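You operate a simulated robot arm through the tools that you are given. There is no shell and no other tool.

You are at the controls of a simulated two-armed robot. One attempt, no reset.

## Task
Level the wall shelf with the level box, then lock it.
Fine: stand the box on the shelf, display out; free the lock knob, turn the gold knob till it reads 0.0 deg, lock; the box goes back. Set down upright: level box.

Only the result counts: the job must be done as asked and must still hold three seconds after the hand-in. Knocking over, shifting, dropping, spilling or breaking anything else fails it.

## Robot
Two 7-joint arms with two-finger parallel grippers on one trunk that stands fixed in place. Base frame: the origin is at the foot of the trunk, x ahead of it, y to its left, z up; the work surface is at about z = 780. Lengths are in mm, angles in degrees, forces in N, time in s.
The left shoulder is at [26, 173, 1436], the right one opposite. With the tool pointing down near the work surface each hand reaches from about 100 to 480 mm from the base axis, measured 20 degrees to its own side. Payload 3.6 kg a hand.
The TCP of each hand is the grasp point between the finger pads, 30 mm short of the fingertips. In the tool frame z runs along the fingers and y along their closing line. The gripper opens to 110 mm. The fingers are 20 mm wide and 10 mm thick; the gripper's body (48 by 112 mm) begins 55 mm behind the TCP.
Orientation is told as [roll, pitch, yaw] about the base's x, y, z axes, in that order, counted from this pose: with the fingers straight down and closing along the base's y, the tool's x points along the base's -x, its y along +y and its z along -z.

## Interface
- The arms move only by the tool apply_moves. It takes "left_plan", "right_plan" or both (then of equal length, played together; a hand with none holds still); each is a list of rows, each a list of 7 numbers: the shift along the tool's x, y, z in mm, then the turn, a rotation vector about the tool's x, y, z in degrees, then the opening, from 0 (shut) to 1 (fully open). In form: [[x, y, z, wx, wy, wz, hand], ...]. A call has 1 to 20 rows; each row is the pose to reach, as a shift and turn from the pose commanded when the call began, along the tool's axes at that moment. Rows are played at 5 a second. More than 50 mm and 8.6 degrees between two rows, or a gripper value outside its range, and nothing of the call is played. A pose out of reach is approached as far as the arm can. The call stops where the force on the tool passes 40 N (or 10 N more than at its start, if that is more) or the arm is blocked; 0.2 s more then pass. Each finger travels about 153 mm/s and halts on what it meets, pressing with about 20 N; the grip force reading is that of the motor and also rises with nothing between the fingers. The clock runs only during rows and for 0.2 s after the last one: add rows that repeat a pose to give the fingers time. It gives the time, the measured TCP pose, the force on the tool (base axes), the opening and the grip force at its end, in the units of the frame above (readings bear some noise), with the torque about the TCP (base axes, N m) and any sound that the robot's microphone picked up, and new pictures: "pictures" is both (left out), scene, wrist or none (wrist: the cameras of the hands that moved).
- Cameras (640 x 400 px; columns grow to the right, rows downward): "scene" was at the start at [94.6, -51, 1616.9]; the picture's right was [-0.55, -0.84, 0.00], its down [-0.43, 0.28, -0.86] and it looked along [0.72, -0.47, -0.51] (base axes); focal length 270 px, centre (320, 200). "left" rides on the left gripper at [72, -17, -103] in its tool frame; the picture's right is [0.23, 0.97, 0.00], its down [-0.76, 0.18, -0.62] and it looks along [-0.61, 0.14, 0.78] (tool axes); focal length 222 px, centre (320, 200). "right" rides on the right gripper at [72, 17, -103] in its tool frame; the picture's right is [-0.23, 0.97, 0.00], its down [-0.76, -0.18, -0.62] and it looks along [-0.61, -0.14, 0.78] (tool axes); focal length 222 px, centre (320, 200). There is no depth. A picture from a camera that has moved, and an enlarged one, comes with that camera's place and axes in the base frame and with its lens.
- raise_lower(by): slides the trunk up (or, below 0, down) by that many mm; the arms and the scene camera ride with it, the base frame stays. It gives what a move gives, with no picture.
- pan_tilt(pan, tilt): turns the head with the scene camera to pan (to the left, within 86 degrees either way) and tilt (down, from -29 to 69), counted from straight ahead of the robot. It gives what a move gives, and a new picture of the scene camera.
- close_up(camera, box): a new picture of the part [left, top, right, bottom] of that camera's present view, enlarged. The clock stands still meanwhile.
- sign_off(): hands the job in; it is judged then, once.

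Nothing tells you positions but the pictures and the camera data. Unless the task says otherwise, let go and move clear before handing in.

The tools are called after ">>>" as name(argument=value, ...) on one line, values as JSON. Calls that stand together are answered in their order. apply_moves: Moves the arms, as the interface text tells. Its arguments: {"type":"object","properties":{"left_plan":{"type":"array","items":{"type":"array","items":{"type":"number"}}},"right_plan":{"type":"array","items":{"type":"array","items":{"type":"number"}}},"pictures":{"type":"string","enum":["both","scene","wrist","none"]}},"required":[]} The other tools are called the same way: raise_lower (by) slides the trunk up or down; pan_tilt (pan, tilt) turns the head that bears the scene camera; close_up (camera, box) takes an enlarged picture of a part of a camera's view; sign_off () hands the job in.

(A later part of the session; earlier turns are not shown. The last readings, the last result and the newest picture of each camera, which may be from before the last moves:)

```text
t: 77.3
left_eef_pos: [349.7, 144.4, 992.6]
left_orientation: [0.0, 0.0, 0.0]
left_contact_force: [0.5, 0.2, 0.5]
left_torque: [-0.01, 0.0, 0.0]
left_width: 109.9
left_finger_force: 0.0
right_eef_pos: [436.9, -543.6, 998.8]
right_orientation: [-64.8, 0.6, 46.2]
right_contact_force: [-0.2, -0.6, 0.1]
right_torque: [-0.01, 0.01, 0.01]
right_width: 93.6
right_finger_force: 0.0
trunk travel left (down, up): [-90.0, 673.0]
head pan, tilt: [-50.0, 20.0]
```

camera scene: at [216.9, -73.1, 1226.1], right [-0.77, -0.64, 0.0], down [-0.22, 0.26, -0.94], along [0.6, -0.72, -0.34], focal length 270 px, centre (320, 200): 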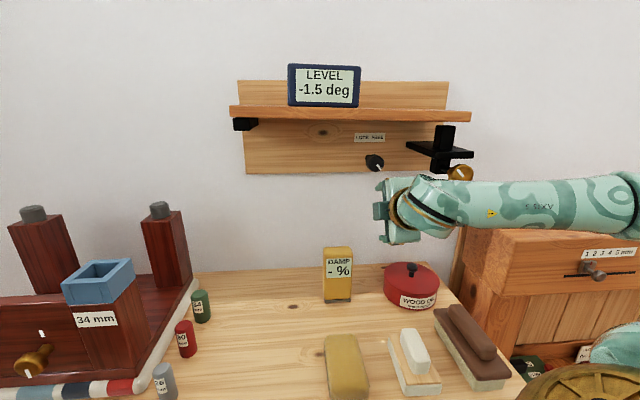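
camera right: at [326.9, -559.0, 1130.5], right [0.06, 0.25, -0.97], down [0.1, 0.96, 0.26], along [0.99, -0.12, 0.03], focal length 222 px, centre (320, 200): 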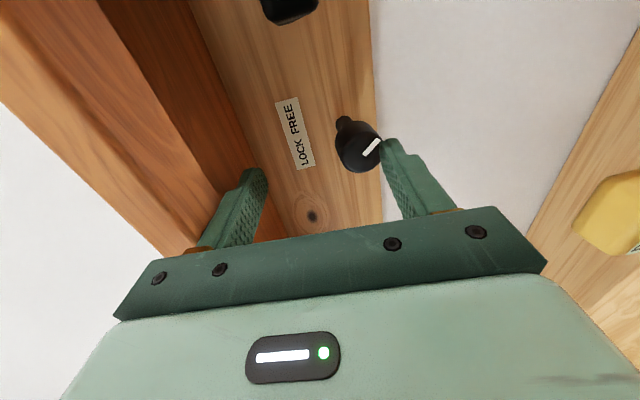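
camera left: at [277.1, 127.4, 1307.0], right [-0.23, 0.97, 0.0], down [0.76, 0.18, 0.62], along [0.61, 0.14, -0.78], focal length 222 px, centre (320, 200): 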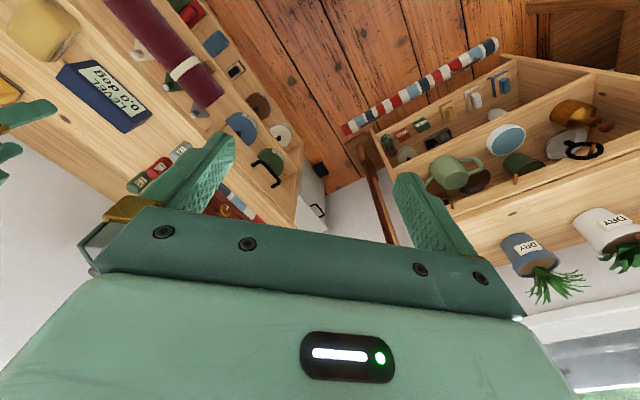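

>>> apply_moves(right_plan=[[0, -26, -12.5, 0, 0, 0, 0.85], [0, -52, -25, 0, 0, 0, 0.85], [0, -52, -25, 0, 0, 0, 0.85]], pictures="none")

>>> raise_lower(by=-60)

>>> pan_tilt(pan=-52, tilt=8)

```text
t: 78.1
left_eef_pos: [349.3, 145.3, 993.4]
left_orientation: [0.0, 0.0, 0.0]
left_contact_force: [0.3, -0.2, -0.8]
left_torque: [-0.02, -0.01, 0.04]
left_width: 109.8
left_finger_force: 0.1
right_eef_pos: [436.9, -544.3, 1056.5]
right_orientation: [-64.6, 0.5, 46.1]
right_contact_force: [-0.1, 0.3, 0.0]
right_torque: [-0.01, 0.0, -0.01]
right_width: 93.5
right_finger_force: 0.0
trunk travel left (down, up): [-90.0, 673.0]
head pan, tilt: [-50.0, 20.0]
```

```text
t: 79.1
left_eef_pos: [349.4, 144.7, 933.0]
left_orientation: [0.0, 0.0, 0.0]
left_contact_force: [0.0, 0.4, 0.5]
left_torque: [-0.02, -0.03, 0.01]
left_width: 110.2
left_finger_force: 0.1
right_eef_pos: [437.5, -542.6, 995.5]
right_orientation: [-64.8, 0.5, 46.3]
right_contact_force: [-0.7, -0.9, -0.3]
right_torque: [0.0, 0.01, 0.02]
right_width: 93.4
right_finger_force: 0.1
trunk travel left (down, up): [-30.0, 733.0]
head pan, tilt: [-50.0, 20.0]
```

```text
t: 79.8
left_eef_pos: [350.7, 143.9, 933.9]
left_orientation: [0.0, 0.0, 0.0]
left_contact_force: [-0.3, -0.7, 0.2]
left_torque: [-0.02, -0.01, 0.0]
left_width: 109.9
left_finger_force: 0.1
right_eef_pos: [436.4, -544.0, 994.6]
right_orientation: [-64.5, 0.5, 46.1]
right_contact_force: [0.1, -0.7, 0.1]
right_torque: [-0.03, 0.02, -0.01]
right_width: 93.4
right_finger_force: 0.0
trunk travel left (down, up): [-30.0, 733.0]
head pan, tilt: [-52.0, 8.0]
camera scene: at [288.9, -74.7, 1116.4], right [-0.79, -0.62, 0.0], down [-0.09, 0.11, -0.99], along [0.61, -0.78, -0.14], focal length 270 px, centre (320, 200)
```

scene: 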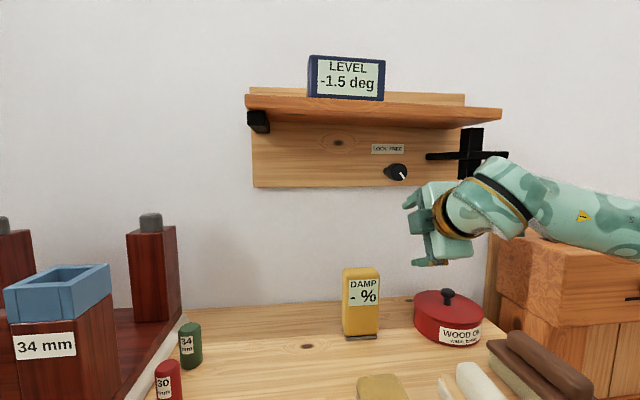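

The trunk is at -520 and the hand is below and in front of the lock knob. I'll raise it to knob height while finishing the tilt, still short of the knob's face.

>>> apply_moves(right_plan=[[0, -27.1, -12.9, 0, 0, 0, 0.85], [0, -54.2, -25.8, 3.5, 0, 0, 0.85], [0, -83.5, -34.2, 9.5, 0, 0, 0.85], [0, -102.7, -35.7, 14.5, 0, 0, 0.85], [0, -102.7, -35.7, 14.5, 0, 0, 0.85]], pictures="scene")

```text
t: 81.0
left_eef_pos: [349.8, 144.4, 932.6]
left_orientation: [0.1, 0.1, 0.0]
left_contact_force: [0.5, 0.3, 0.3]
left_torque: [0.01, 0.02, -0.01]
left_width: 110.1
left_finger_force: 0.1
right_eef_pos: [445.9, -551.7, 1104.1]
right_orientation: [-79.2, 0.6, 46.2]
right_contact_force: [-0.1, -0.1, 0.4]
right_torque: [-0.01, -0.04, 0.02]
right_width: 93.5
right_finger_force: 0.1
trunk travel left (down, up): [-30.0, 733.0]
head pan, tilt: [-52.0, 8.0]
camera scene: at [288.9, -74.7, 1116.4], right [-0.79, -0.62, 0.0], down [-0.09, 0.11, -0.99], along [0.61, -0.78, -0.14], focal length 270 px, centre (320, 200)
```

scene: 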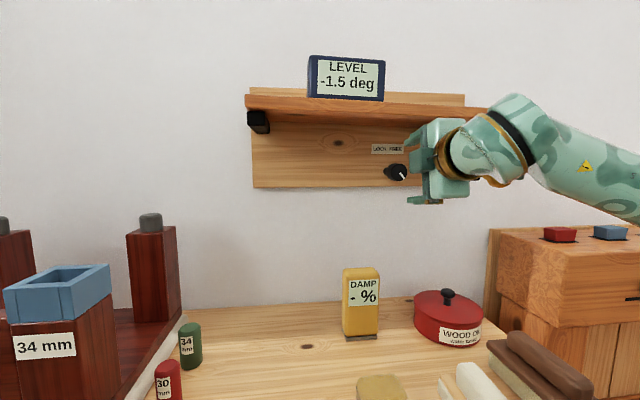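

>>> apply_moves(right_plan=[[0, -1.1, 5.9, 5.5, 0.6, 0, 0.85], [0, -2.2, 11.8, 10.8, 1.2, 0, 0.85], [0, -2.2, 11.8, 10.8, 1.2, 0, 0.85]], pictures="both")

>>> close_up(camera="scene", box=[360, 120, 460, 210])

>>> close_up(camera="right", box=[220, 50, 440, 210])

```text
t: 81.8
left_eef_pos: [351.0, 144.1, 933.6]
left_orientation: [0.0, 0.1, 0.1]
left_contact_force: [0.1, 0.9, 0.3]
left_torque: [0.0, 0.02, -0.01]
left_width: 110.3
left_finger_force: 0.1
right_eef_pos: [454.2, -558.9, 1104.6]
right_orientation: [-90.0, 0.6, 45.0]
right_contact_force: [0.1, 0.0, 0.2]
right_torque: [-0.04, 0.02, -0.01]
right_width: 93.2
right_finger_force: 0.0
trunk travel left (down, up): [-30.0, 733.0]
head pan, tilt: [-52.0, 8.0]
camera scene: at [288.9, -74.7, 1116.5], right [-0.79, -0.62, 0.0], down [-0.09, 0.11, -0.99], along [0.61, -0.78, -0.14], focal length 270 px, centre (320, 200)
camera right: at [329.8, -538.0, 1086.3], right [0.15, 0.15, -0.98], down [0.1, 0.98, 0.17], along [0.98, -0.12, 0.13], focal length 222 px, centre (320, 200)
```

scene: 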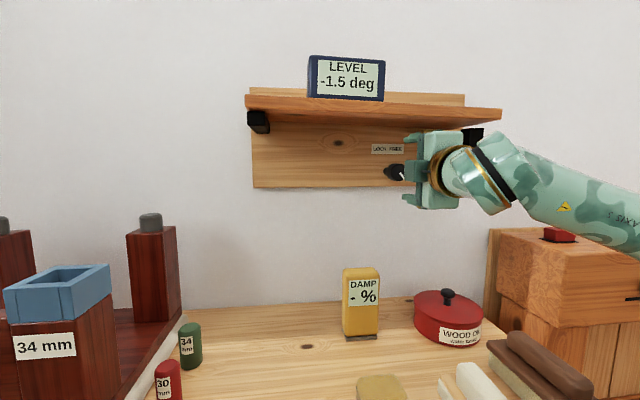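
right: 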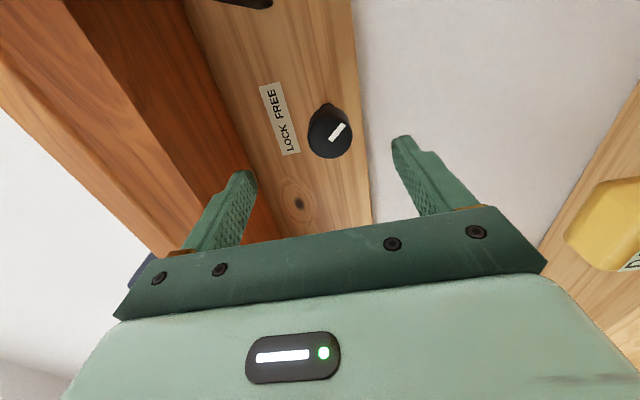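

```text
4.44 times, centred on (410, 165) of scene
camera zoom: at [288.9, -74.7, 1116.5], right [-0.79, -0.62, 0.0], down [-0.09, 0.11, -0.99], along [0.61, -0.78, -0.14], focal length 1201 px, centre (-80, 356)
```

zoom: 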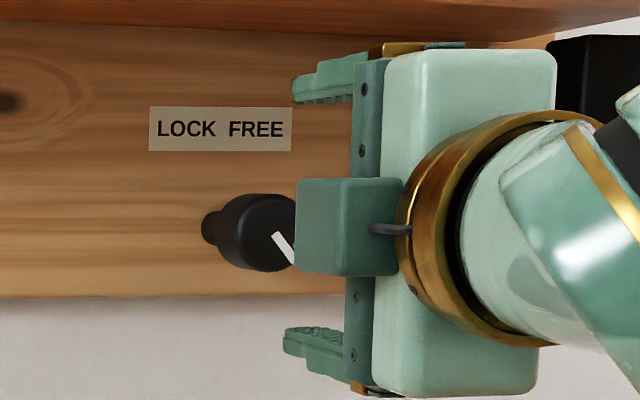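

```text
2.50 times, centred on (330, 130) of right
camera zoom: at [329.8, -538.0, 1086.3], right [0.15, 0.15, -0.98], down [0.1, 0.98, 0.17], along [0.98, -0.12, 0.13], focal length 555 px, centre (295, 375)
```

zoom: 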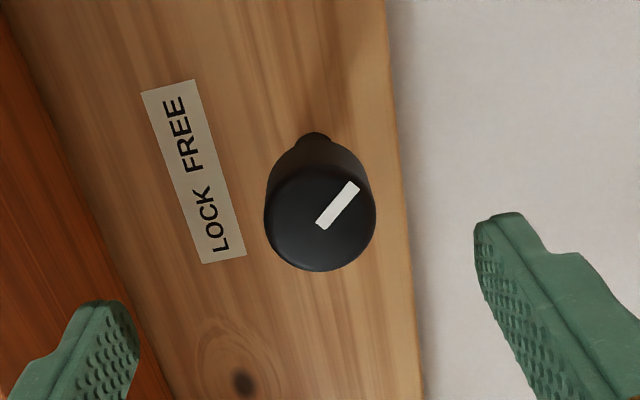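

The hand is now exactly level at [454, -559, 1105], and the wrist view shows the lock knob about 62 mm ahead and 9 mm low. I'll correct the height and advance so the fingers straddle it.

>>> apply_moves(right_plan=[[0, 4.5, 0, 0, 0, 0, 0.85], [0, 8.8, 0, 0, 0, 0, 0.85], [0, 8.8, 20, 0, 0, 0, 0.85], [0, 8.8, 40, 0, 0, 0, 0.85], [0, 8.8, 40, 0, 0, 0, 0.85]], pictures="wrist")

```text
t: 83.0
left_eef_pos: [350.7, 144.5, 932.5]
left_orientation: [0.0, 0.1, 0.0]
left_contact_force: [0.5, 0.7, 0.4]
left_torque: [0.0, 0.01, -0.05]
left_width: 109.9
left_finger_force: 0.0
right_eef_pos: [482.1, -587.9, 1095.8]
right_orientation: [-90.0, 0.7, 45.0]
right_contact_force: [-0.3, 0.3, 0.5]
right_torque: [0.02, -0.01, -0.01]
right_width: 93.4
right_finger_force: 0.1
trunk travel left (down, up): [-30.0, 733.0]
head pan, tilt: [-52.0, 8.0]
camera right: at [358.0, -566.3, 1078.7], right [0.15, 0.15, -0.98], down [0.1, 0.98, 0.17], along [0.98, -0.12, 0.13], focal length 222 px, centre (320, 200)
```

right: 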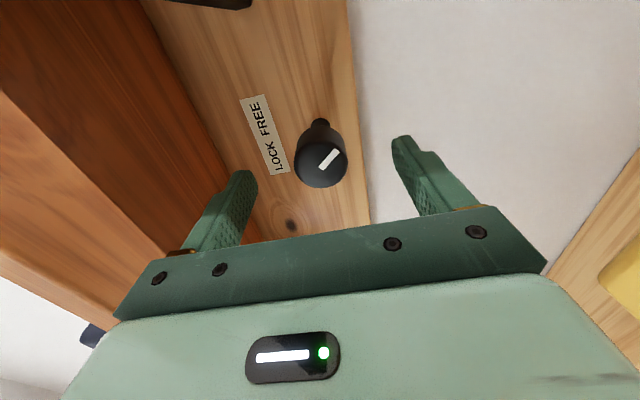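

>>> apply_moves(right_plan=[[0, 0.5, 12, 0, 0, 0, 0.85], [0, 0.5, 24, 0, 0, 0, 0.85], [0, 0.5, 36, 0, 0, 0, 0.85], [0, 0.5, 36, 0, 0, 0, 0.85]], pictures="both")

>>> close_up(camera="scene", box=[350, 110, 480, 220])

```text
t: 84.0
left_eef_pos: [350.8, 145.1, 932.5]
left_orientation: [0.0, 0.1, 0.0]
left_contact_force: [0.3, 0.3, -0.1]
left_torque: [0.01, 0.0, -0.01]
left_width: 110.1
left_finger_force: 0.1
right_eef_pos: [508.3, -613.8, 1093.7]
right_orientation: [-89.9, 0.5, 45.0]
right_contact_force: [-0.6, 0.9, -0.4]
right_torque: [0.01, -0.03, -0.01]
right_width: 93.5
right_finger_force: 0.0
trunk travel left (down, up): [-30.0, 733.0]
head pan, tilt: [-52.0, 8.0]
camera scene: at [288.9, -74.7, 1116.4], right [-0.79, -0.62, 0.0], down [-0.09, 0.11, -0.99], along [0.61, -0.78, -0.14], focal length 270 px, centre (320, 200)
camera right: at [383.3, -592.4, 1077.0], right [0.15, 0.15, -0.98], down [0.1, 0.98, 0.17], along [0.98, -0.12, 0.13], focal length 222 px, centre (320, 200)
```

scene: 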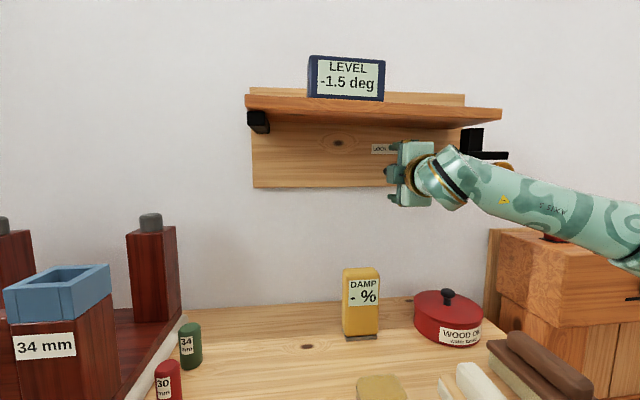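
right: 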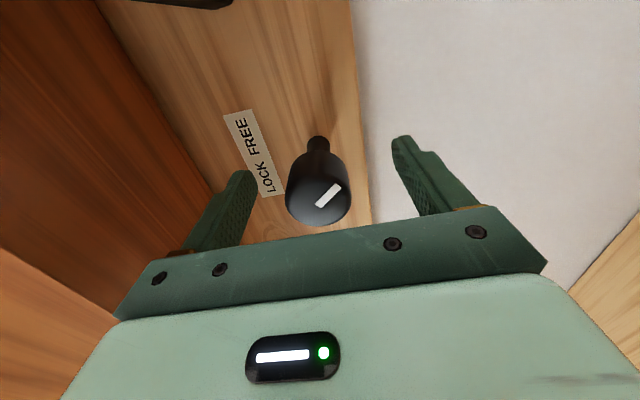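

```text
3.64 times, centred on (415, 165) of scene
camera zoom: at [288.9, -74.7, 1116.4], right [-0.79, -0.62, 0.0], down [-0.09, 0.11, -0.99], along [0.61, -0.78, -0.14], focal length 983 px, centre (-26, 327)
```

zoom: 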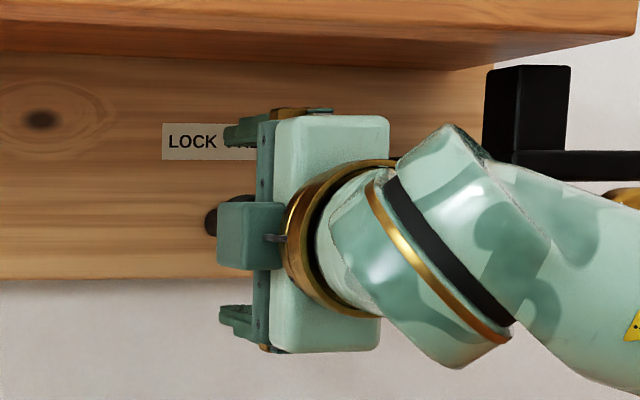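

The fingers straddle the lock knob, whose face is about 10 mm behind the grasp point. I'll close on it.

>>> apply_moves(right_plan=[[0, 0, 0, 0, 0, 0, 0.55], [0, 0, 0, 0, 0, 0, 0.4], [0, 0, 0, 0, 0, 0, 0.2], [0, 0, 0, 0, 0, 0, 0.1], [0, 0, 0, 0, 0, 0, 0.1]], pictures="wrist")

```text
t: 85.2
left_eef_pos: [350.9, 145.5, 934.0]
left_orientation: [0.0, 0.1, 0.0]
left_contact_force: [-1.3, 0.0, -0.5]
left_torque: [0.04, 0.0, -0.05]
left_width: 109.8
left_finger_force: 0.0
right_eef_pos: [508.1, -614.2, 1094.2]
right_orientation: [-90.0, 0.7, 45.0]
right_contact_force: [6.8, -5.8, 11.3]
right_torque: [-0.08, -0.04, 0.43]
right_width: 35.6
right_finger_force: 45.3
trunk travel left (down, up): [-30.0, 733.0]
head pan, tilt: [-52.0, 8.0]
camera right: at [383.2, -592.3, 1077.8], right [0.15, 0.15, -0.98], down [0.1, 0.98, 0.17], along [0.98, -0.12, 0.14], focal length 222 px, centre (320, 200)
```

right: 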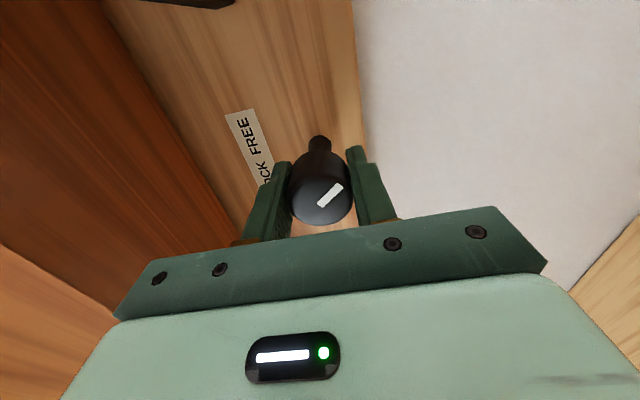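

The knob is gripped at 35.6 mm. I'll try turning clockwise a little and watch the torque.

>>> apply_moves(right_plan=[[0, -0.7, 0, 0, 0, 4, 0.1], [0, -0.7, 0, 0, 0, 8, 0.1], [0, -0.7, 0, 0, 0, 8, 0.1]], pictures="wrist")

>>> close_up(camera="right", box=[220, 80, 420, 240])

```text
t: 86.0
left_eef_pos: [350.9, 143.9, 933.1]
left_orientation: [0.0, 0.1, 0.0]
left_contact_force: [0.3, -0.2, -0.7]
left_torque: [0.0, -0.03, -0.01]
left_width: 110.0
left_finger_force: 0.1
right_eef_pos: [507.7, -614.9, 1094.3]
right_orientation: [-90.0, -7.5, 44.9]
right_contact_force: [5.6, -7.9, 12.2]
right_torque: [-0.04, 0.02, 0.26]
right_width: 35.2
right_finger_force: 44.9
trunk travel left (down, up): [-30.0, 733.0]
head pan, tilt: [-52.0, 8.0]
camera right: at [385.3, -590.1, 1067.9], right [0.25, 0.25, -0.94], down [0.08, 0.96, 0.28], along [0.97, -0.14, 0.22], focal length 222 px, centre (320, 200)
```

right: 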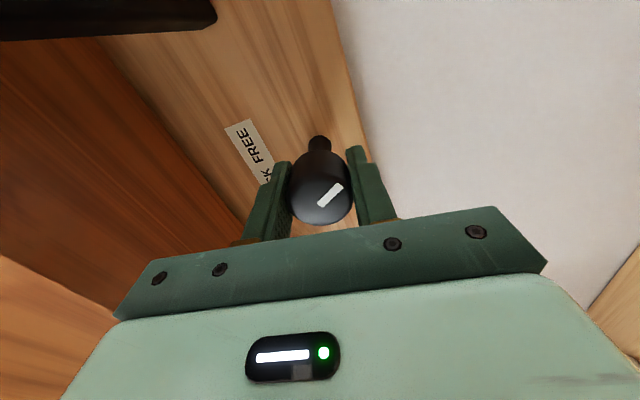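

```text
2.50 times, centred on (320, 160) of right
camera zoom: at [385.3, -590.1, 1067.9], right [0.25, 0.25, -0.94], down [0.08, 0.96, 0.28], along [0.97, -0.14, 0.22], focal length 555 px, centre (320, 300)
```

zoom: 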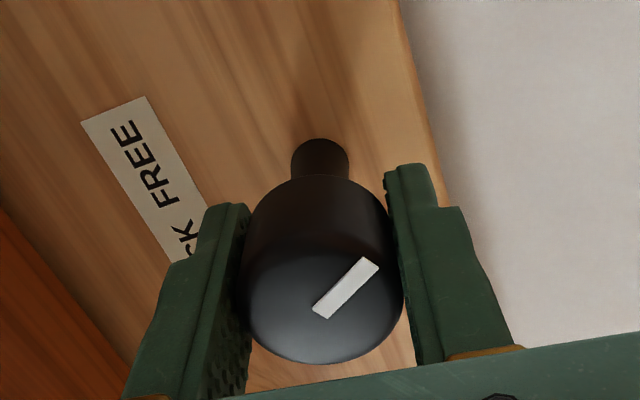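

The white mark moved together with the fingers, so the knob turns clockwise. I'll keep going.

>>> apply_moves(right_plan=[[0, 0, 0, 0, 0, 6, 0.1], [0, 0, 0, 0, 0, 12, 0.1], [0, 0, 0, 0, 0, 18, 0.1], [0, 0, 0, 0, 0, 24, 0.1], [0, 0, 0, 0, 0, 30, 0.1], [0, 0, 0, 0, 0, 30, 0.1]], pictures="both")

>>> close_up(camera="right", box=[220, 80, 420, 240])

```text
t: 87.4
left_eef_pos: [350.6, 145.5, 934.4]
left_orientation: [0.0, 0.1, 0.0]
left_contact_force: [-0.4, 0.7, -0.7]
left_torque: [0.03, 0.0, 0.01]
left_width: 110.2
left_finger_force: 0.1
right_eef_pos: [507.7, -612.6, 1095.7]
right_orientation: [-89.3, -37.4, 45.0]
right_contact_force: [3.7, -6.4, 6.6]
right_torque: [-0.48, -0.43, 0.33]
right_width: 35.2
right_finger_force: 45.2
trunk travel left (down, up): [-30.0, 733.0]
head pan, tilt: [-52.0, 8.0]
camera scene: at [288.9, -74.9, 1116.4], right [-0.79, -0.62, 0.0], down [-0.09, 0.11, -0.99], along [0.61, -0.78, -0.14], focal length 270 px, centre (320, 200)
camera right: at [400.3, -574.5, 1037.7], right [0.54, 0.55, -0.64], down [-0.09, 0.79, 0.61], along [0.84, -0.27, 0.47], focal length 222 px, centre (320, 200)
```

scene: 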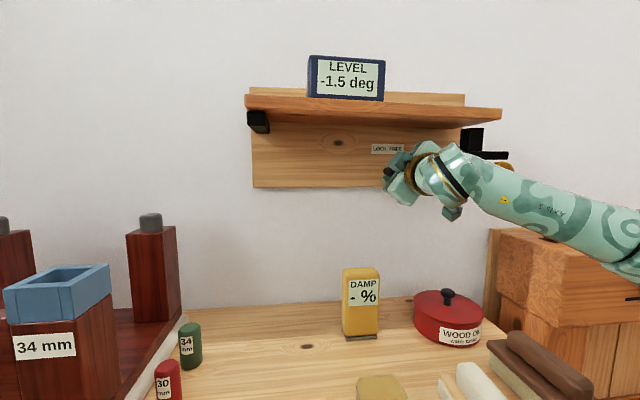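
right: 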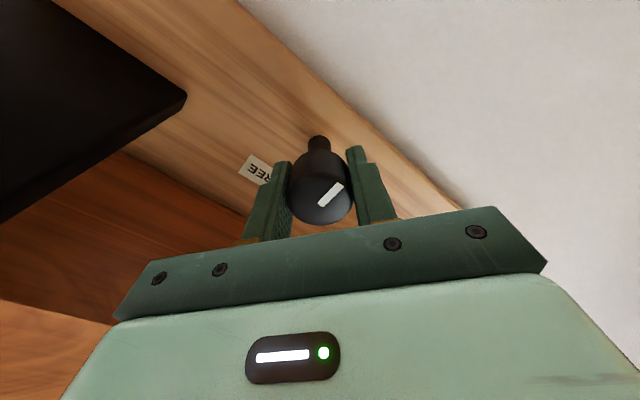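

```text
2.50 times, centred on (320, 160) of right
camera zoom: at [400.3, -574.5, 1037.7], right [0.54, 0.55, -0.64], down [-0.09, 0.79, 0.61], along [0.84, -0.27, 0.47], focal length 555 px, centre (320, 300)
```

zoom: 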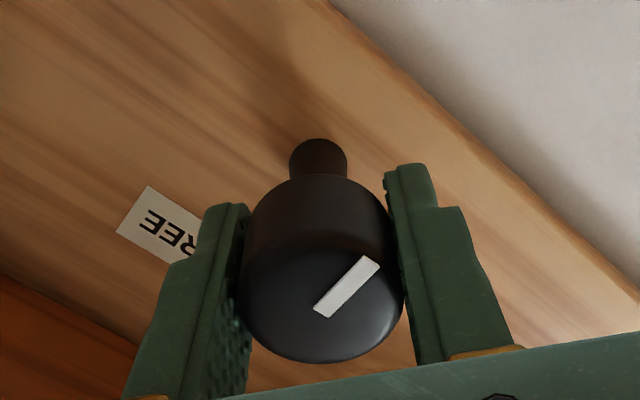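

It's moving freely with me, about 38° so far. I'll continue clockwise until a stop or a sound.

>>> apply_moves(right_plan=[[0, 0, 0, 0, 0, 6, 0.1], [0, 0, 0, 0, 0, 12, 0.1], [0, 0, 0, 0, 0, 18, 0.1], [0, 0, 0, 0, 0, 24, 0.1], [0, 0, 0, 0, 0, 24, 0.1]], pictures="wrist")

```text
t: 87.9
left_eef_pos: [351.3, 144.8, 932.1]
left_orientation: [0.0, 0.2, 0.1]
left_contact_force: [-0.6, -0.5, 0.1]
left_torque: [-0.01, -0.04, -0.01]
left_width: 110.0
left_finger_force: 0.1
right_eef_pos: [509.2, -613.8, 1095.3]
right_orientation: [-87.7, -43.9, 44.4]
right_contact_force: [5.1, 6.3, -7.4]
right_torque: [-0.58, -0.6, -0.71]
right_width: 35.6
right_finger_force: 45.2
right hand out of reach, approached as far as the arm can: row 1, 2
trunk travel left (down, up): [-30.0, 733.0]
head pan, tilt: [-52.0, 8.0]
stopped in row 2 (right hand): the force on the tool passed its limit at 51 N (the readings are from after the stop); the commanded pose is now the measured one
camera right: at [403.7, -570.4, 1035.1], right [0.57, 0.62, -0.54], down [-0.14, 0.73, 0.67], along [0.81, -0.31, 0.5], focal length 222 px, centre (320, 200)
```

right: 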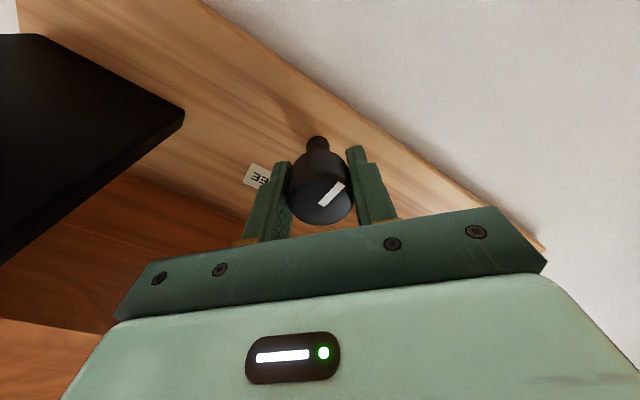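

I reached the wrist's roll limit at about 40°. I'll open, roll the empty hand back counter-clockwise and take a fresh grip.

>>> apply_moves(right_plan=[[0, 0, 0, 0, 0, 0, 0.45], [0, 0, 0, 0, 0, 0, 0.55], [0, 0, 0, 1.2, -2.0, -6, 0.55], [0, 0, 0, 1.2, -2.0, -6, 0.55]], pictures="wrist")

```text
t: 88.9
left_eef_pos: [349.9, 144.3, 933.6]
left_orientation: [-0.1, 0.1, 0.0]
left_contact_force: [0.5, 0.1, 0.2]
left_torque: [-0.02, -0.01, -0.03]
left_width: 109.8
left_finger_force: 0.0
right_eef_pos: [505.2, -617.1, 1097.2]
right_orientation: [-90.9, -38.0, 47.2]
right_contact_force: [-0.4, -0.2, -0.7]
right_torque: [0.0, -0.01, 0.01]
right_width: 60.6
right_finger_force: 0.1
trunk travel left (down, up): [-30.0, 733.0]
head pan, tilt: [-52.0, 8.0]
camera right: at [398.2, -579.4, 1036.8], right [0.54, 0.56, -0.63], down [-0.12, 0.79, 0.6], along [0.83, -0.25, 0.5], focal length 222 px, centre (320, 200)
```

right: 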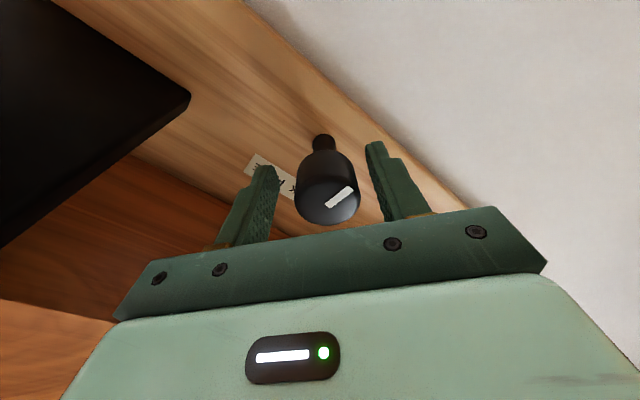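

>>> apply_moves(right_plan=[[-2.6, 4.4, 0, 0, 0, -8, 0.6], [-2.6, 4.4, 0, 0, 0, -16, 0.6], [-2.6, 4.4, 0, 0, 0, -24, 0.6], [-2.6, 4.4, 0, 0, 0, -32, 0.6], [-2.6, 4.4, 0, 0, 0, -40, 0.6], [-2.6, 4.4, 0, 0, 0, -48, 0.6], [-2.6, 4.4, 0, 0, 0, -56, 0.6], [-2.6, 4.4, 0, 0, 0, -64, 0.6], [-2.6, 4.4, 0, 0, 0, -72, 0.6], [-2.6, 4.4, 0, 0, 0, -80, 0.6], [-2.6, 4.4, 0, 0, 0, -80, 0.6]], pictures="both")

```text
t: 91.3
left_eef_pos: [350.0, 144.9, 933.2]
left_orientation: [-0.1, 0.0, 0.1]
left_contact_force: [0.2, -0.1, -0.3]
left_torque: [0.01, -0.01, -0.01]
left_width: 109.9
left_finger_force: 0.0
right_eef_pos: [508.7, -612.7, 1095.7]
right_orientation: [-90.9, 42.0, 46.0]
right_contact_force: [0.0, 0.0, 0.3]
right_torque: [0.01, 0.0, 0.0]
right_width: 66.2
right_finger_force: 0.1
trunk travel left (down, up): [-30.0, 733.0]
head pan, tilt: [-52.0, 8.0]
camera scene: at [288.9, -74.7, 1116.4], right [-0.79, -0.62, 0.0], down [-0.09, 0.11, -0.99], along [0.61, -0.78, -0.14], focal length 270 px, centre (320, 200)
camera right: at [387.9, -588.5, 1128.9], right [-0.32, -0.36, -0.88], down [0.02, 0.92, -0.39], along [0.95, -0.14, -0.29], focal length 222 px, centre (320, 200)
```

scene: 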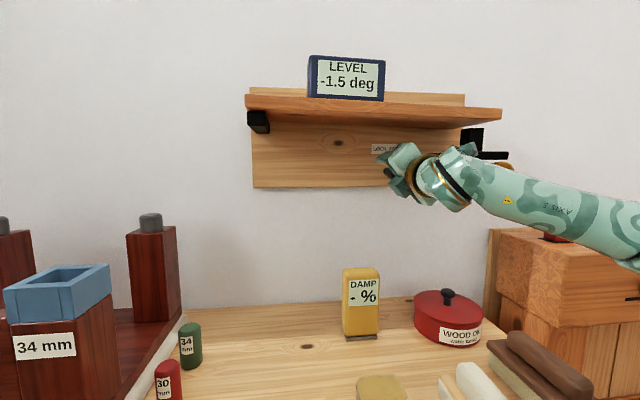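
right: 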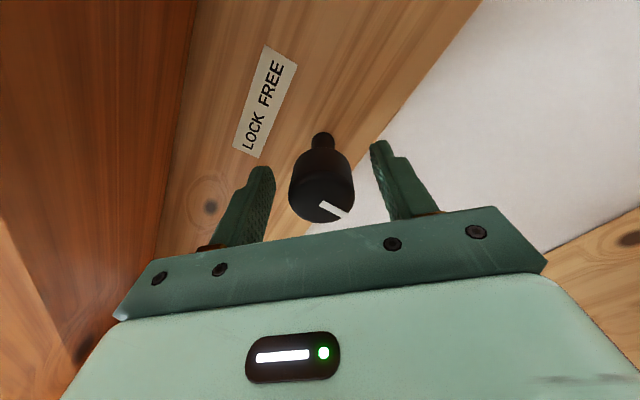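

The roll works this way too, and the mark now points straight down. I'll grip again and turn clockwise another 75°.

>>> apply_moves(right_plan=[[0, 0, 0, 0, 0, 0, 0.3], [0, 0, 0, 0, 0, 0, 0.1], [0, 0, 0, 0, 0, 0, 0.1], [0, 0, 0, 0, 0, 6, 0.1], [0, 0, 0, 0, 0, 12, 0.1], [0, 0, 0, 0, 0, 18, 0.1], [0, 0, 0, 0, 0, 24, 0.1], [0, 0, 0, 0, 0, 30, 0.1], [0, 0, 0, 0, 0, 36, 0.1], [0, 0, 0, 0, 0, 42, 0.1], [0, 0, 0, 0, 0, 42, 0.1]], pictures="wrist")

```text
t: 93.7
left_eef_pos: [350.6, 143.3, 933.8]
left_orientation: [0.1, 0.1, 0.0]
left_contact_force: [-0.7, -0.9, 0.2]
left_torque: [0.01, 0.01, -0.02]
left_width: 109.8
left_finger_force: 0.1
right_eef_pos: [508.5, -612.9, 1095.0]
right_orientation: [-90.7, -0.1, 46.7]
right_contact_force: [-8.0, -1.0, -9.1]
right_torque: [-0.64, 0.76, 0.01]
right_width: 35.1
right_finger_force: 45.0
trunk travel left (down, up): [-30.0, 733.0]
head pan, tilt: [-52.0, 8.0]
camera right: at [383.2, -595.2, 1075.5], right [0.17, 0.16, -0.97], down [0.07, 0.98, 0.17], along [0.98, -0.09, 0.15], focal length 222 px, centre (320, 200)
```

right: 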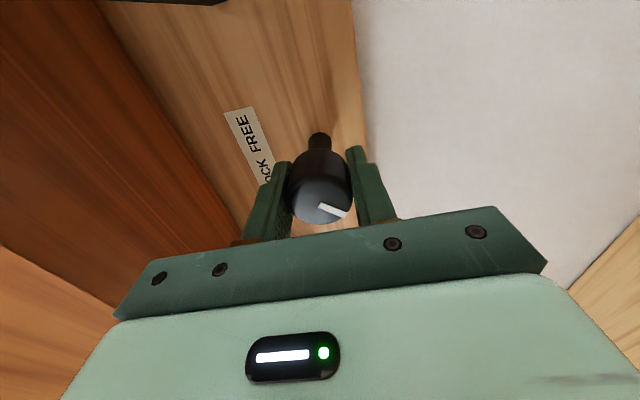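

Resistance is now about 1 N·m, possibly the end stop. I'll turn a little more and see whether the mark still follows the fingers.

>>> close_up(camera="right", box=[220, 80, 420, 240])

>>> apply_moves(right_plan=[[0, 0, 0, 0, 0, 5, 0.1], [0, 0, 0, 0, 0, 10, 0.1], [0, 0, 0, 0, 0, 15, 0.1], [0, 0, 0, 0, 0, 15, 0.1]], pictures="wrist")

>>> close_up(camera="right", box=[220, 80, 420, 240])

```text
2.50 times, centred on (320, 160) of right
camera zoom: at [383.2, -595.2, 1075.5], right [0.17, 0.16, -0.97], down [0.07, 0.98, 0.17], along [0.98, -0.09, 0.15], focal length 555 px, centre (320, 300)
```

zoom: 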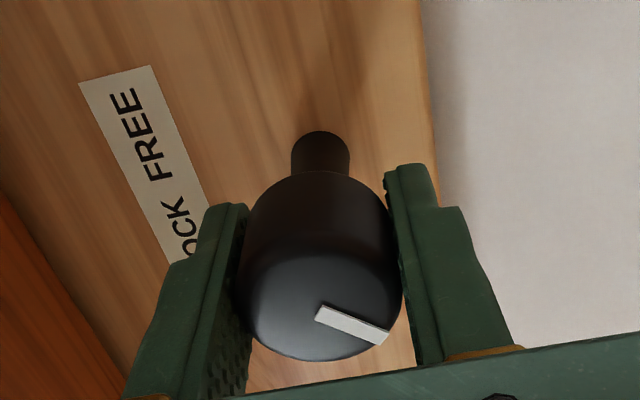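

```text
t: 94.7
left_eef_pos: [350.6, 143.9, 934.7]
left_orientation: [0.0, -0.1, 0.1]
left_contact_force: [0.4, -0.6, 0.1]
left_torque: [-0.02, 0.04, -0.01]
left_width: 110.0
left_finger_force: 0.1
right_eef_pos: [509.8, -611.8, 1096.3]
right_orientation: [-90.9, -15.2, 46.9]
right_contact_force: [3.7, -1.7, 2.3]
right_torque: [-0.69, 0.49, 0.42]
right_width: 35.4
right_finger_force: 45.2
trunk travel left (down, up): [-30.0, 733.0]
head pan, tilt: [-52.0, 8.0]
camera right: at [389.4, -589.1, 1058.0], right [0.33, 0.34, -0.88], down [0.02, 0.93, 0.36], along [0.94, -0.13, 0.31], focal length 222 px, centre (320, 200)
```

right: 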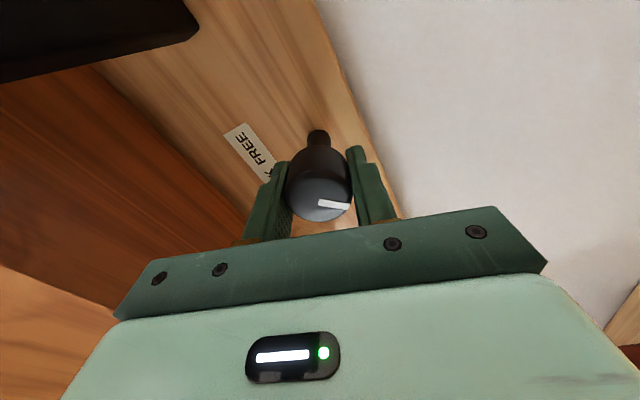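

```text
2.50 times, centred on (320, 160) of right
camera zoom: at [389.4, -589.1, 1058.0], right [0.33, 0.34, -0.88], down [0.02, 0.93, 0.36], along [0.94, -0.13, 0.31], focal length 555 px, centre (320, 300)
```

zoom: 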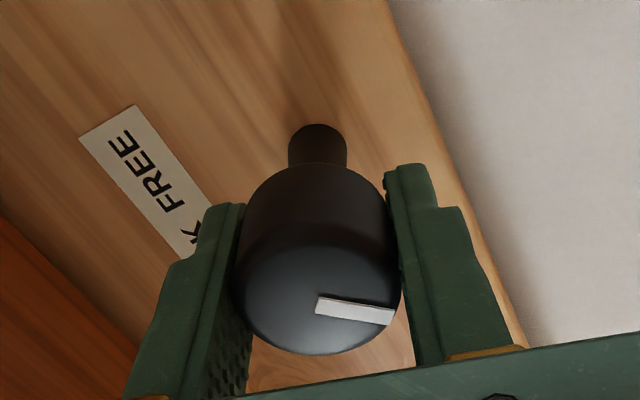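

The fingers now slip on the knob, so it's at its clockwise end stop, about 80° from the start, which is the FREE side. I'll release, straighten the hand and back out.

>>> apply_moves(right_plan=[[0, 0, 0, 0, 0, 0, 0.5], [0, 0, 0, 0, 0, 0, 0.85], [0, 0, 0, 0, 0, 0, 0.85], [0, 0, -20, -0.2, 1, -7, 0.85], [0, 0, -40, -0.4, 2.1, -14, 0.85], [0, 0, -60, -0.4, 2.1, -15, 0.85], [0, 0, -60, -0.4, 2.1, -15, 0.85]], pictures="both")

>>> close_up(camera="right", box=[220, 50, 440, 210])

```text
t: 96.3
left_eef_pos: [350.5, 143.8, 933.3]
left_orientation: [0.1, 0.1, 0.0]
left_contact_force: [-0.4, -0.9, 0.2]
left_torque: [0.02, 0.0, -0.05]
left_width: 109.9
left_finger_force: 0.0
right_eef_pos: [464.5, -571.4, 1093.6]
right_orientation: [-89.9, 0.0, 44.5]
right_contact_force: [0.2, -0.7, 0.5]
right_torque: [0.0, 0.03, 0.03]
right_width: 93.6
right_finger_force: 0.1
trunk travel left (down, up): [-30.0, 733.0]
head pan, tilt: [-52.0, 8.0]
camera scene: at [289.0, -74.7, 1116.4], right [-0.79, -0.62, 0.0], down [-0.09, 0.11, -0.99], along [0.61, -0.78, -0.14], focal length 270 px, centre (320, 200)
camera right: at [340.2, -549.0, 1076.3], right [0.16, 0.16, -0.97], down [0.1, 0.98, 0.18], along [0.98, -0.13, 0.14], focal length 222 px, centre (320, 200)
```

scene: 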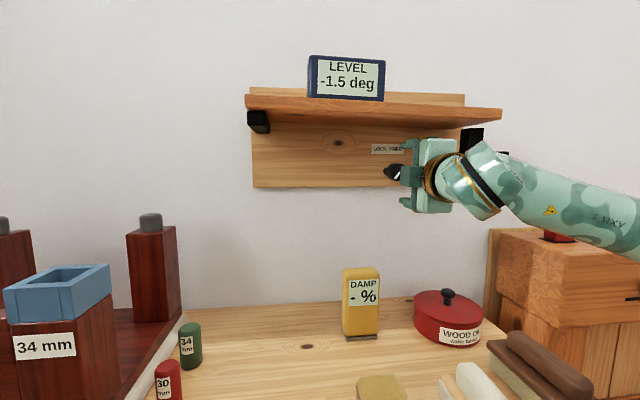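
right: 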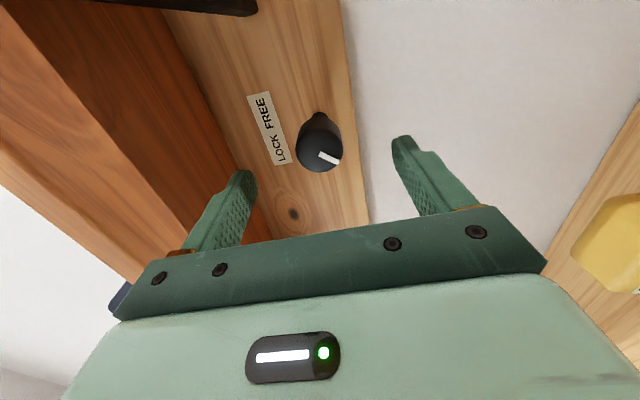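

```text
2.50 times, centred on (330, 130) of right
camera zoom: at [340.2, -549.0, 1076.3], right [0.16, 0.16, -0.97], down [0.1, 0.98, 0.18], along [0.98, -0.13, 0.14], focal length 555 px, centre (295, 375)
```

zoom: 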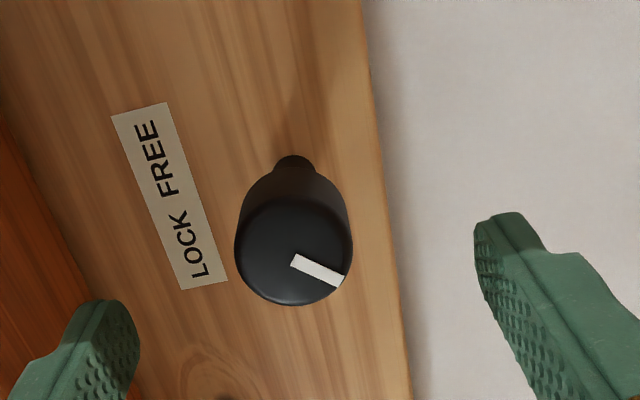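

The knob sits turned about 75–80° from its start. Next I'll move the level hand back and across to the front of the gold knob.

>>> apply_moves(right_plan=[[15, -3, -35, 0, 0, 0, 0.85], [35, -6, -70, 0, 0, 0, 0.85], [60, -8, -100, 0, 0, 0, 0.85], [60, -8, -100, 0, 0, 0, 0.85]], pictures="scene")

```text
t: 97.3
left_eef_pos: [350.4, 145.1, 934.1]
left_orientation: [0.0, 0.1, 0.0]
left_contact_force: [1.3, -0.1, 0.0]
left_torque: [0.03, -0.01, -0.01]
left_width: 109.8
left_finger_force: 0.1
right_eef_pos: [352.1, -542.6, 1102.8]
right_orientation: [-89.9, 0.0, 44.6]
right_contact_force: [-0.1, -0.3, 0.1]
right_torque: [0.02, -0.01, 0.0]
right_width: 93.8
right_finger_force: 0.1
trunk travel left (down, up): [-30.0, 733.0]
head pan, tilt: [-52.0, 8.0]
camera scene: at [289.0, -74.7, 1116.4], right [-0.79, -0.62, 0.0], down [-0.09, 0.11, -0.99], along [0.61, -0.78, -0.14], focal length 270 px, centre (320, 200)
```

scene: 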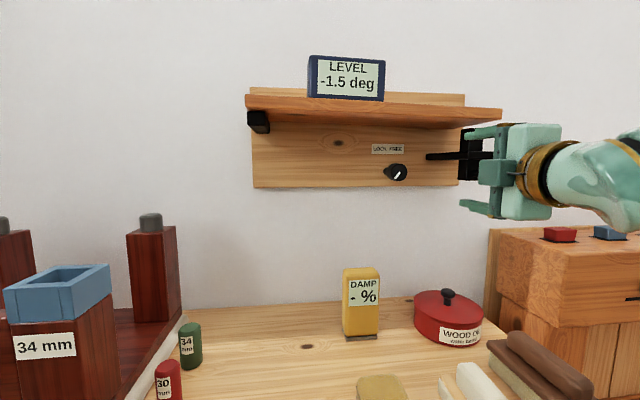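

>>> apply_moves(right_plan=[[20, 0, -18, 0, -0.2, 0, 0.85], [45, 0, -22, 0, -0.4, 0, 0.85], [65, 0, -22, 0, -0.4, 0, 0.85], [65, 0, -22, 0, -0.4, 0, 0.85]], pictures="both")

>>> close_up(camera="right", box=[200, 20, 440, 220])

```text
t: 98.3
left_eef_pos: [349.8, 144.2, 932.5]
left_orientation: [0.0, 0.1, 0.0]
left_contact_force: [1.1, 0.1, 0.5]
left_torque: [0.02, -0.01, -0.01]
left_width: 109.8
left_finger_force: 0.1
right_eef_pos: [290.6, -573.1, 1103.7]
right_orientation: [-90.1, 0.0, 45.1]
right_contact_force: [-0.2, -0.3, -0.4]
right_torque: [0.01, 0.01, -0.02]
right_width: 93.5
right_finger_force: 0.1
trunk travel left (down, up): [-30.0, 733.0]
head pan, tilt: [-52.0, 8.0]
camera scene: at [288.9, -74.7, 1116.4], right [-0.79, -0.62, 0.0], down [-0.09, 0.11, -0.99], along [0.61, -0.78, -0.14], focal length 270 px, centre (320, 200)
camera right: at [165.4, -550.9, 1084.8], right [0.16, 0.16, -0.97], down [0.1, 0.98, 0.18], along [0.98, -0.12, 0.14], focal length 222 px, centre (320, 200)
```

scene: 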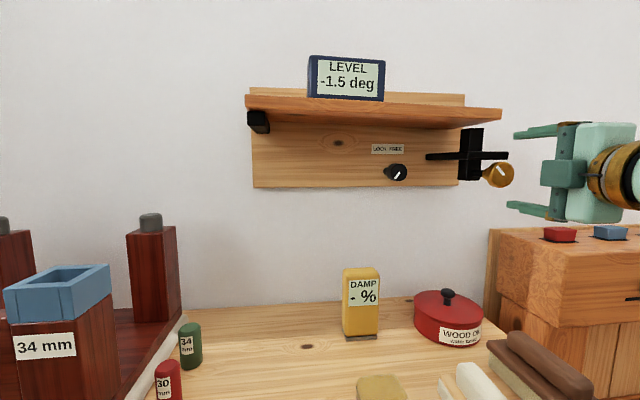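
right: 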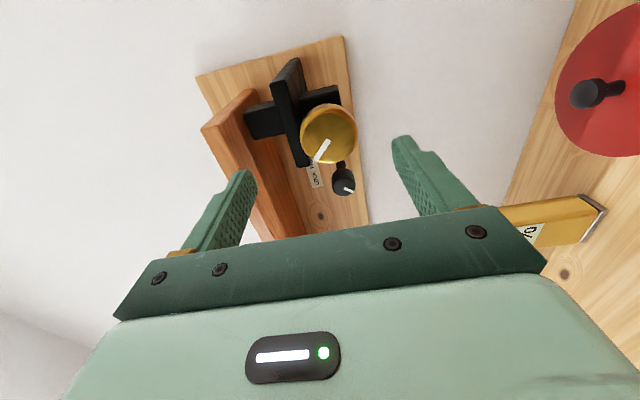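

```text
2.00 times, centred on (320, 120) of right
camera zoom: at [165.4, -550.9, 1084.8], right [0.16, 0.16, -0.97], down [0.1, 0.98, 0.18], along [0.98, -0.12, 0.14], focal length 444 px, centre (320, 360)
```

zoom: 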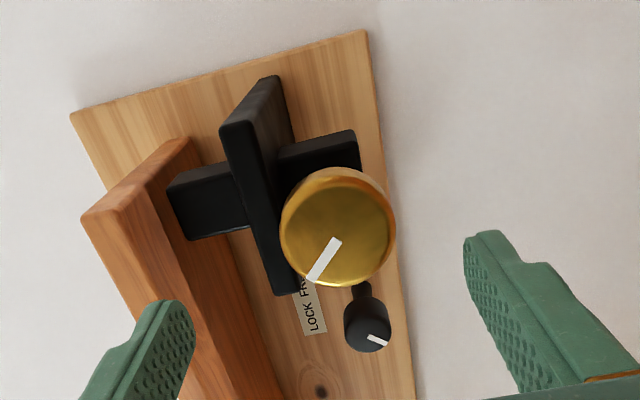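

I have a clear view of the gold knob: about 45 mm across, with its face near a point 62 mm ahead, 4 mm right and 8 mm low of the hand. I'll line up and advance so the fingertips overlap it without reaching the black plate.

>>> apply_moves(right_plan=[[3.5, 8.4, 0, 0, 0, 0, 0.85], [3.5, 8.4, 15, 0, 0, 0, 0.85], [3.5, 8.4, 30, 0, 0, 0, 0.85], [3.5, 8.4, 30, 0, 0, 0, 0.85]], pictures="both")

>>> close_up(camera="scene", box=[420, 110, 600, 230])

>>> close_up(camera="right", box=[200, 20, 440, 220])

```text
t: 99.3
left_eef_pos: [350.0, 144.7, 933.8]
left_orientation: [0.0, 0.1, 0.0]
left_contact_force: [0.2, -0.3, -0.1]
left_torque: [-0.03, 0.0, 0.03]
left_width: 110.1
left_finger_force: 0.1
right_eef_pos: [308.7, -595.7, 1094.5]
right_orientation: [-90.2, 0.0, 45.0]
right_contact_force: [1.0, 0.1, 0.1]
right_torque: [0.01, 0.01, 0.0]
right_width: 93.5
right_finger_force: 0.0
trunk travel left (down, up): [-30.0, 733.0]
head pan, tilt: [-52.0, 8.0]
camera scene: at [288.8, -74.7, 1116.5], right [-0.79, -0.62, 0.0], down [-0.09, 0.11, -0.99], along [0.61, -0.78, -0.14], focal length 270 px, centre (320, 200)
camera right: at [184.0, -574.2, 1076.2], right [0.16, 0.16, -0.97], down [0.1, 0.98, 0.18], along [0.98, -0.12, 0.14], focal length 222 px, centre (320, 200)
```

scene: 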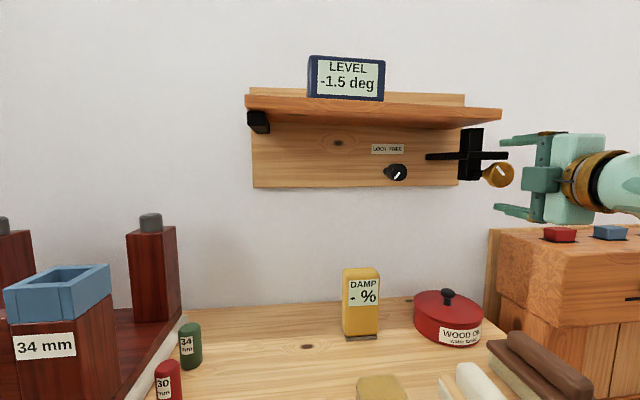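
right: 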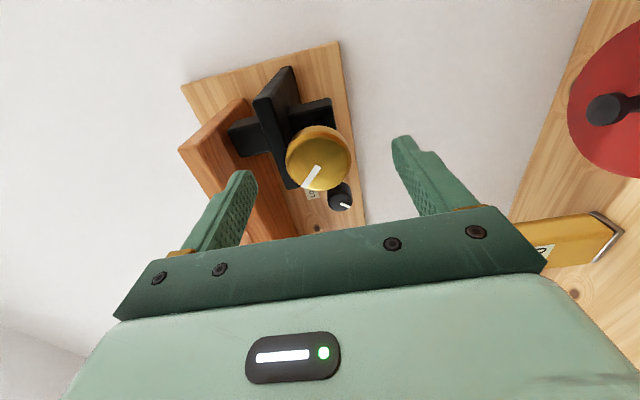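

```text
3.33 times, centred on (510, 170) of scene
camera zoom: at [288.8, -74.7, 1116.5], right [-0.79, -0.62, 0.0], down [-0.09, 0.11, -0.99], along [0.61, -0.78, -0.14], focal length 901 px, centre (-313, 300)
```

zoom: 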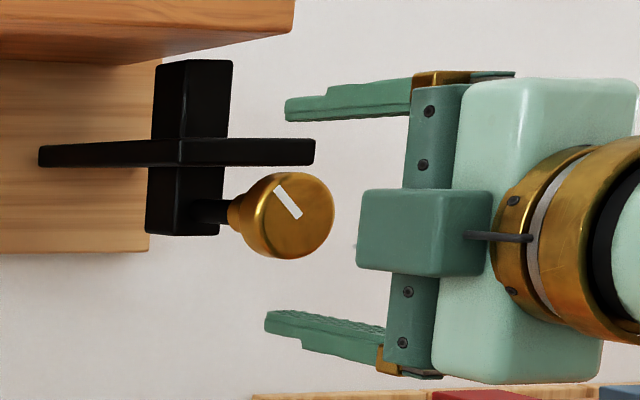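

```text
2.00 times, centred on (320, 120) of right
camera zoom: at [184.0, -574.2, 1076.2], right [0.16, 0.16, -0.97], down [0.1, 0.98, 0.18], along [0.98, -0.12, 0.14], focal length 444 px, centre (320, 360)
```

zoom: 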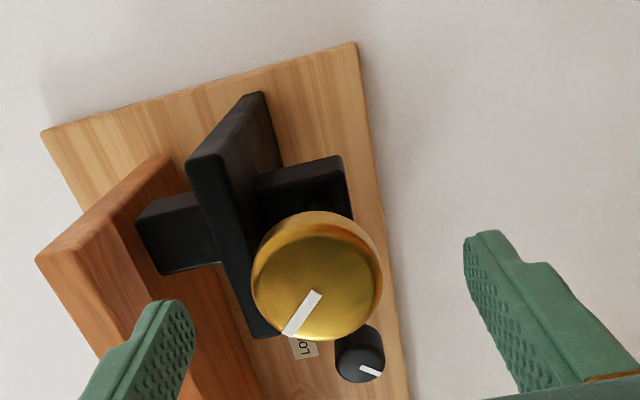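

The fingers will straddle the gold knob cleanly, with the tips staying in front of the black plate. I'll advance 17 mm more and close.

>>> apply_moves(right_plan=[[2.5, 0.5, 8, 0, 0, 0, 0.85], [2.5, 0.5, 17, 0, 0, 0, 0.85], [2.5, 0.5, 17, 0, 0, 0, 0.6], [2.5, 0.5, 17, 0, 0, 0, 0.45], [2.5, 0.5, 17, 0, 0, 0, 0.2], [2.5, 0.5, 17, 0, 0, 0, 0.2]], pictures="both")

>>> close_up(camera="scene", box=[420, 110, 600, 230])

>>> close_up(camera="right", box=[200, 60, 440, 260])

```text
t: 100.7
left_eef_pos: [350.6, 145.1, 933.6]
left_orientation: [-0.1, 0.1, 0.0]
left_contact_force: [0.2, 0.3, -0.1]
left_torque: [-0.01, -0.04, 0.02]
left_width: 110.1
left_finger_force: 0.1
right_eef_pos: [318.4, -610.0, 1094.9]
right_orientation: [-90.2, 0.0, 45.1]
right_contact_force: [8.4, -12.3, 21.4]
right_torque: [-0.42, -0.44, 0.12]
right_width: 43.3
right_finger_force: 45.3
trunk travel left (down, up): [-30.0, 733.0]
head pan, tilt: [-52.0, 8.0]
camera scene: at [289.0, -74.6, 1116.6], right [-0.79, -0.62, 0.0], down [-0.09, 0.11, -0.99], along [0.61, -0.78, -0.14], focal length 270 px, centre (320, 200)
camera right: at [194.1, -587.8, 1076.4], right [0.16, 0.16, -0.97], down [0.1, 0.98, 0.17], along [0.98, -0.12, 0.15], focal length 222 px, centre (320, 200)
```

scene: 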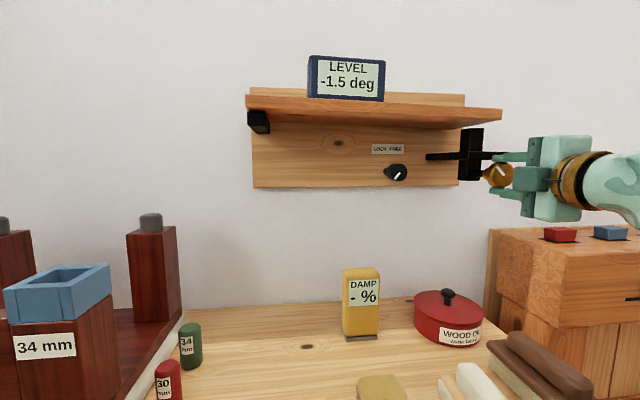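
right: 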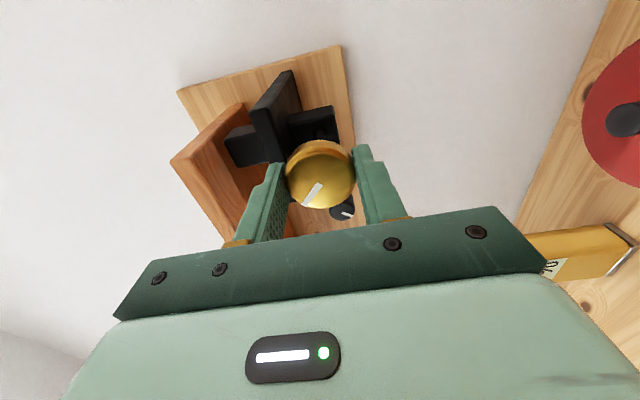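

```text
3.33 times, centred on (510, 170) of scene
camera zoom: at [289.0, -74.6, 1116.6], right [-0.79, -0.62, 0.0], down [-0.09, 0.11, -0.99], along [0.61, -0.78, -0.14], focal length 901 px, centre (-313, 300)
```

zoom: 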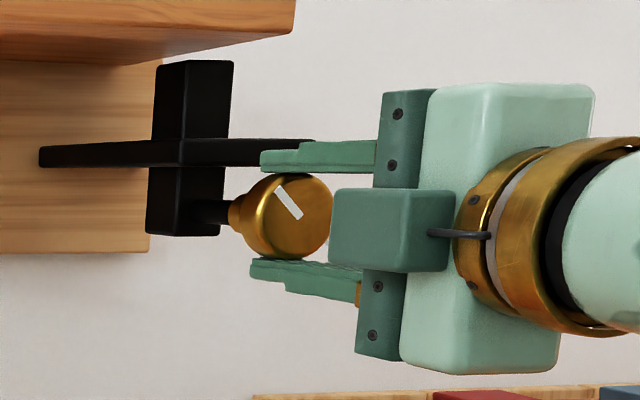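

```text
2.00 times, centred on (320, 160) of right
camera zoom: at [194.1, -587.8, 1076.4], right [0.16, 0.16, -0.97], down [0.1, 0.98, 0.17], along [0.98, -0.12, 0.15], focal length 444 px, centre (320, 280)
```

zoom: 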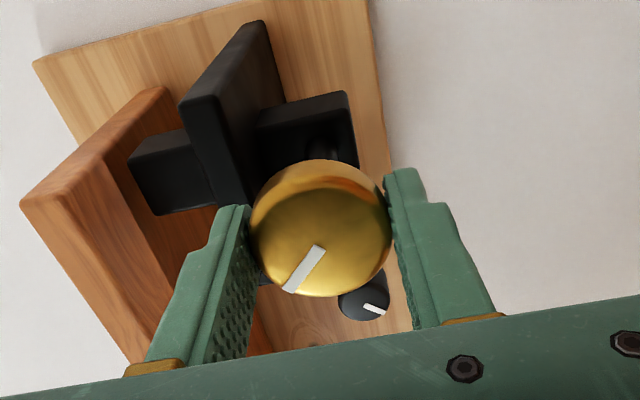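

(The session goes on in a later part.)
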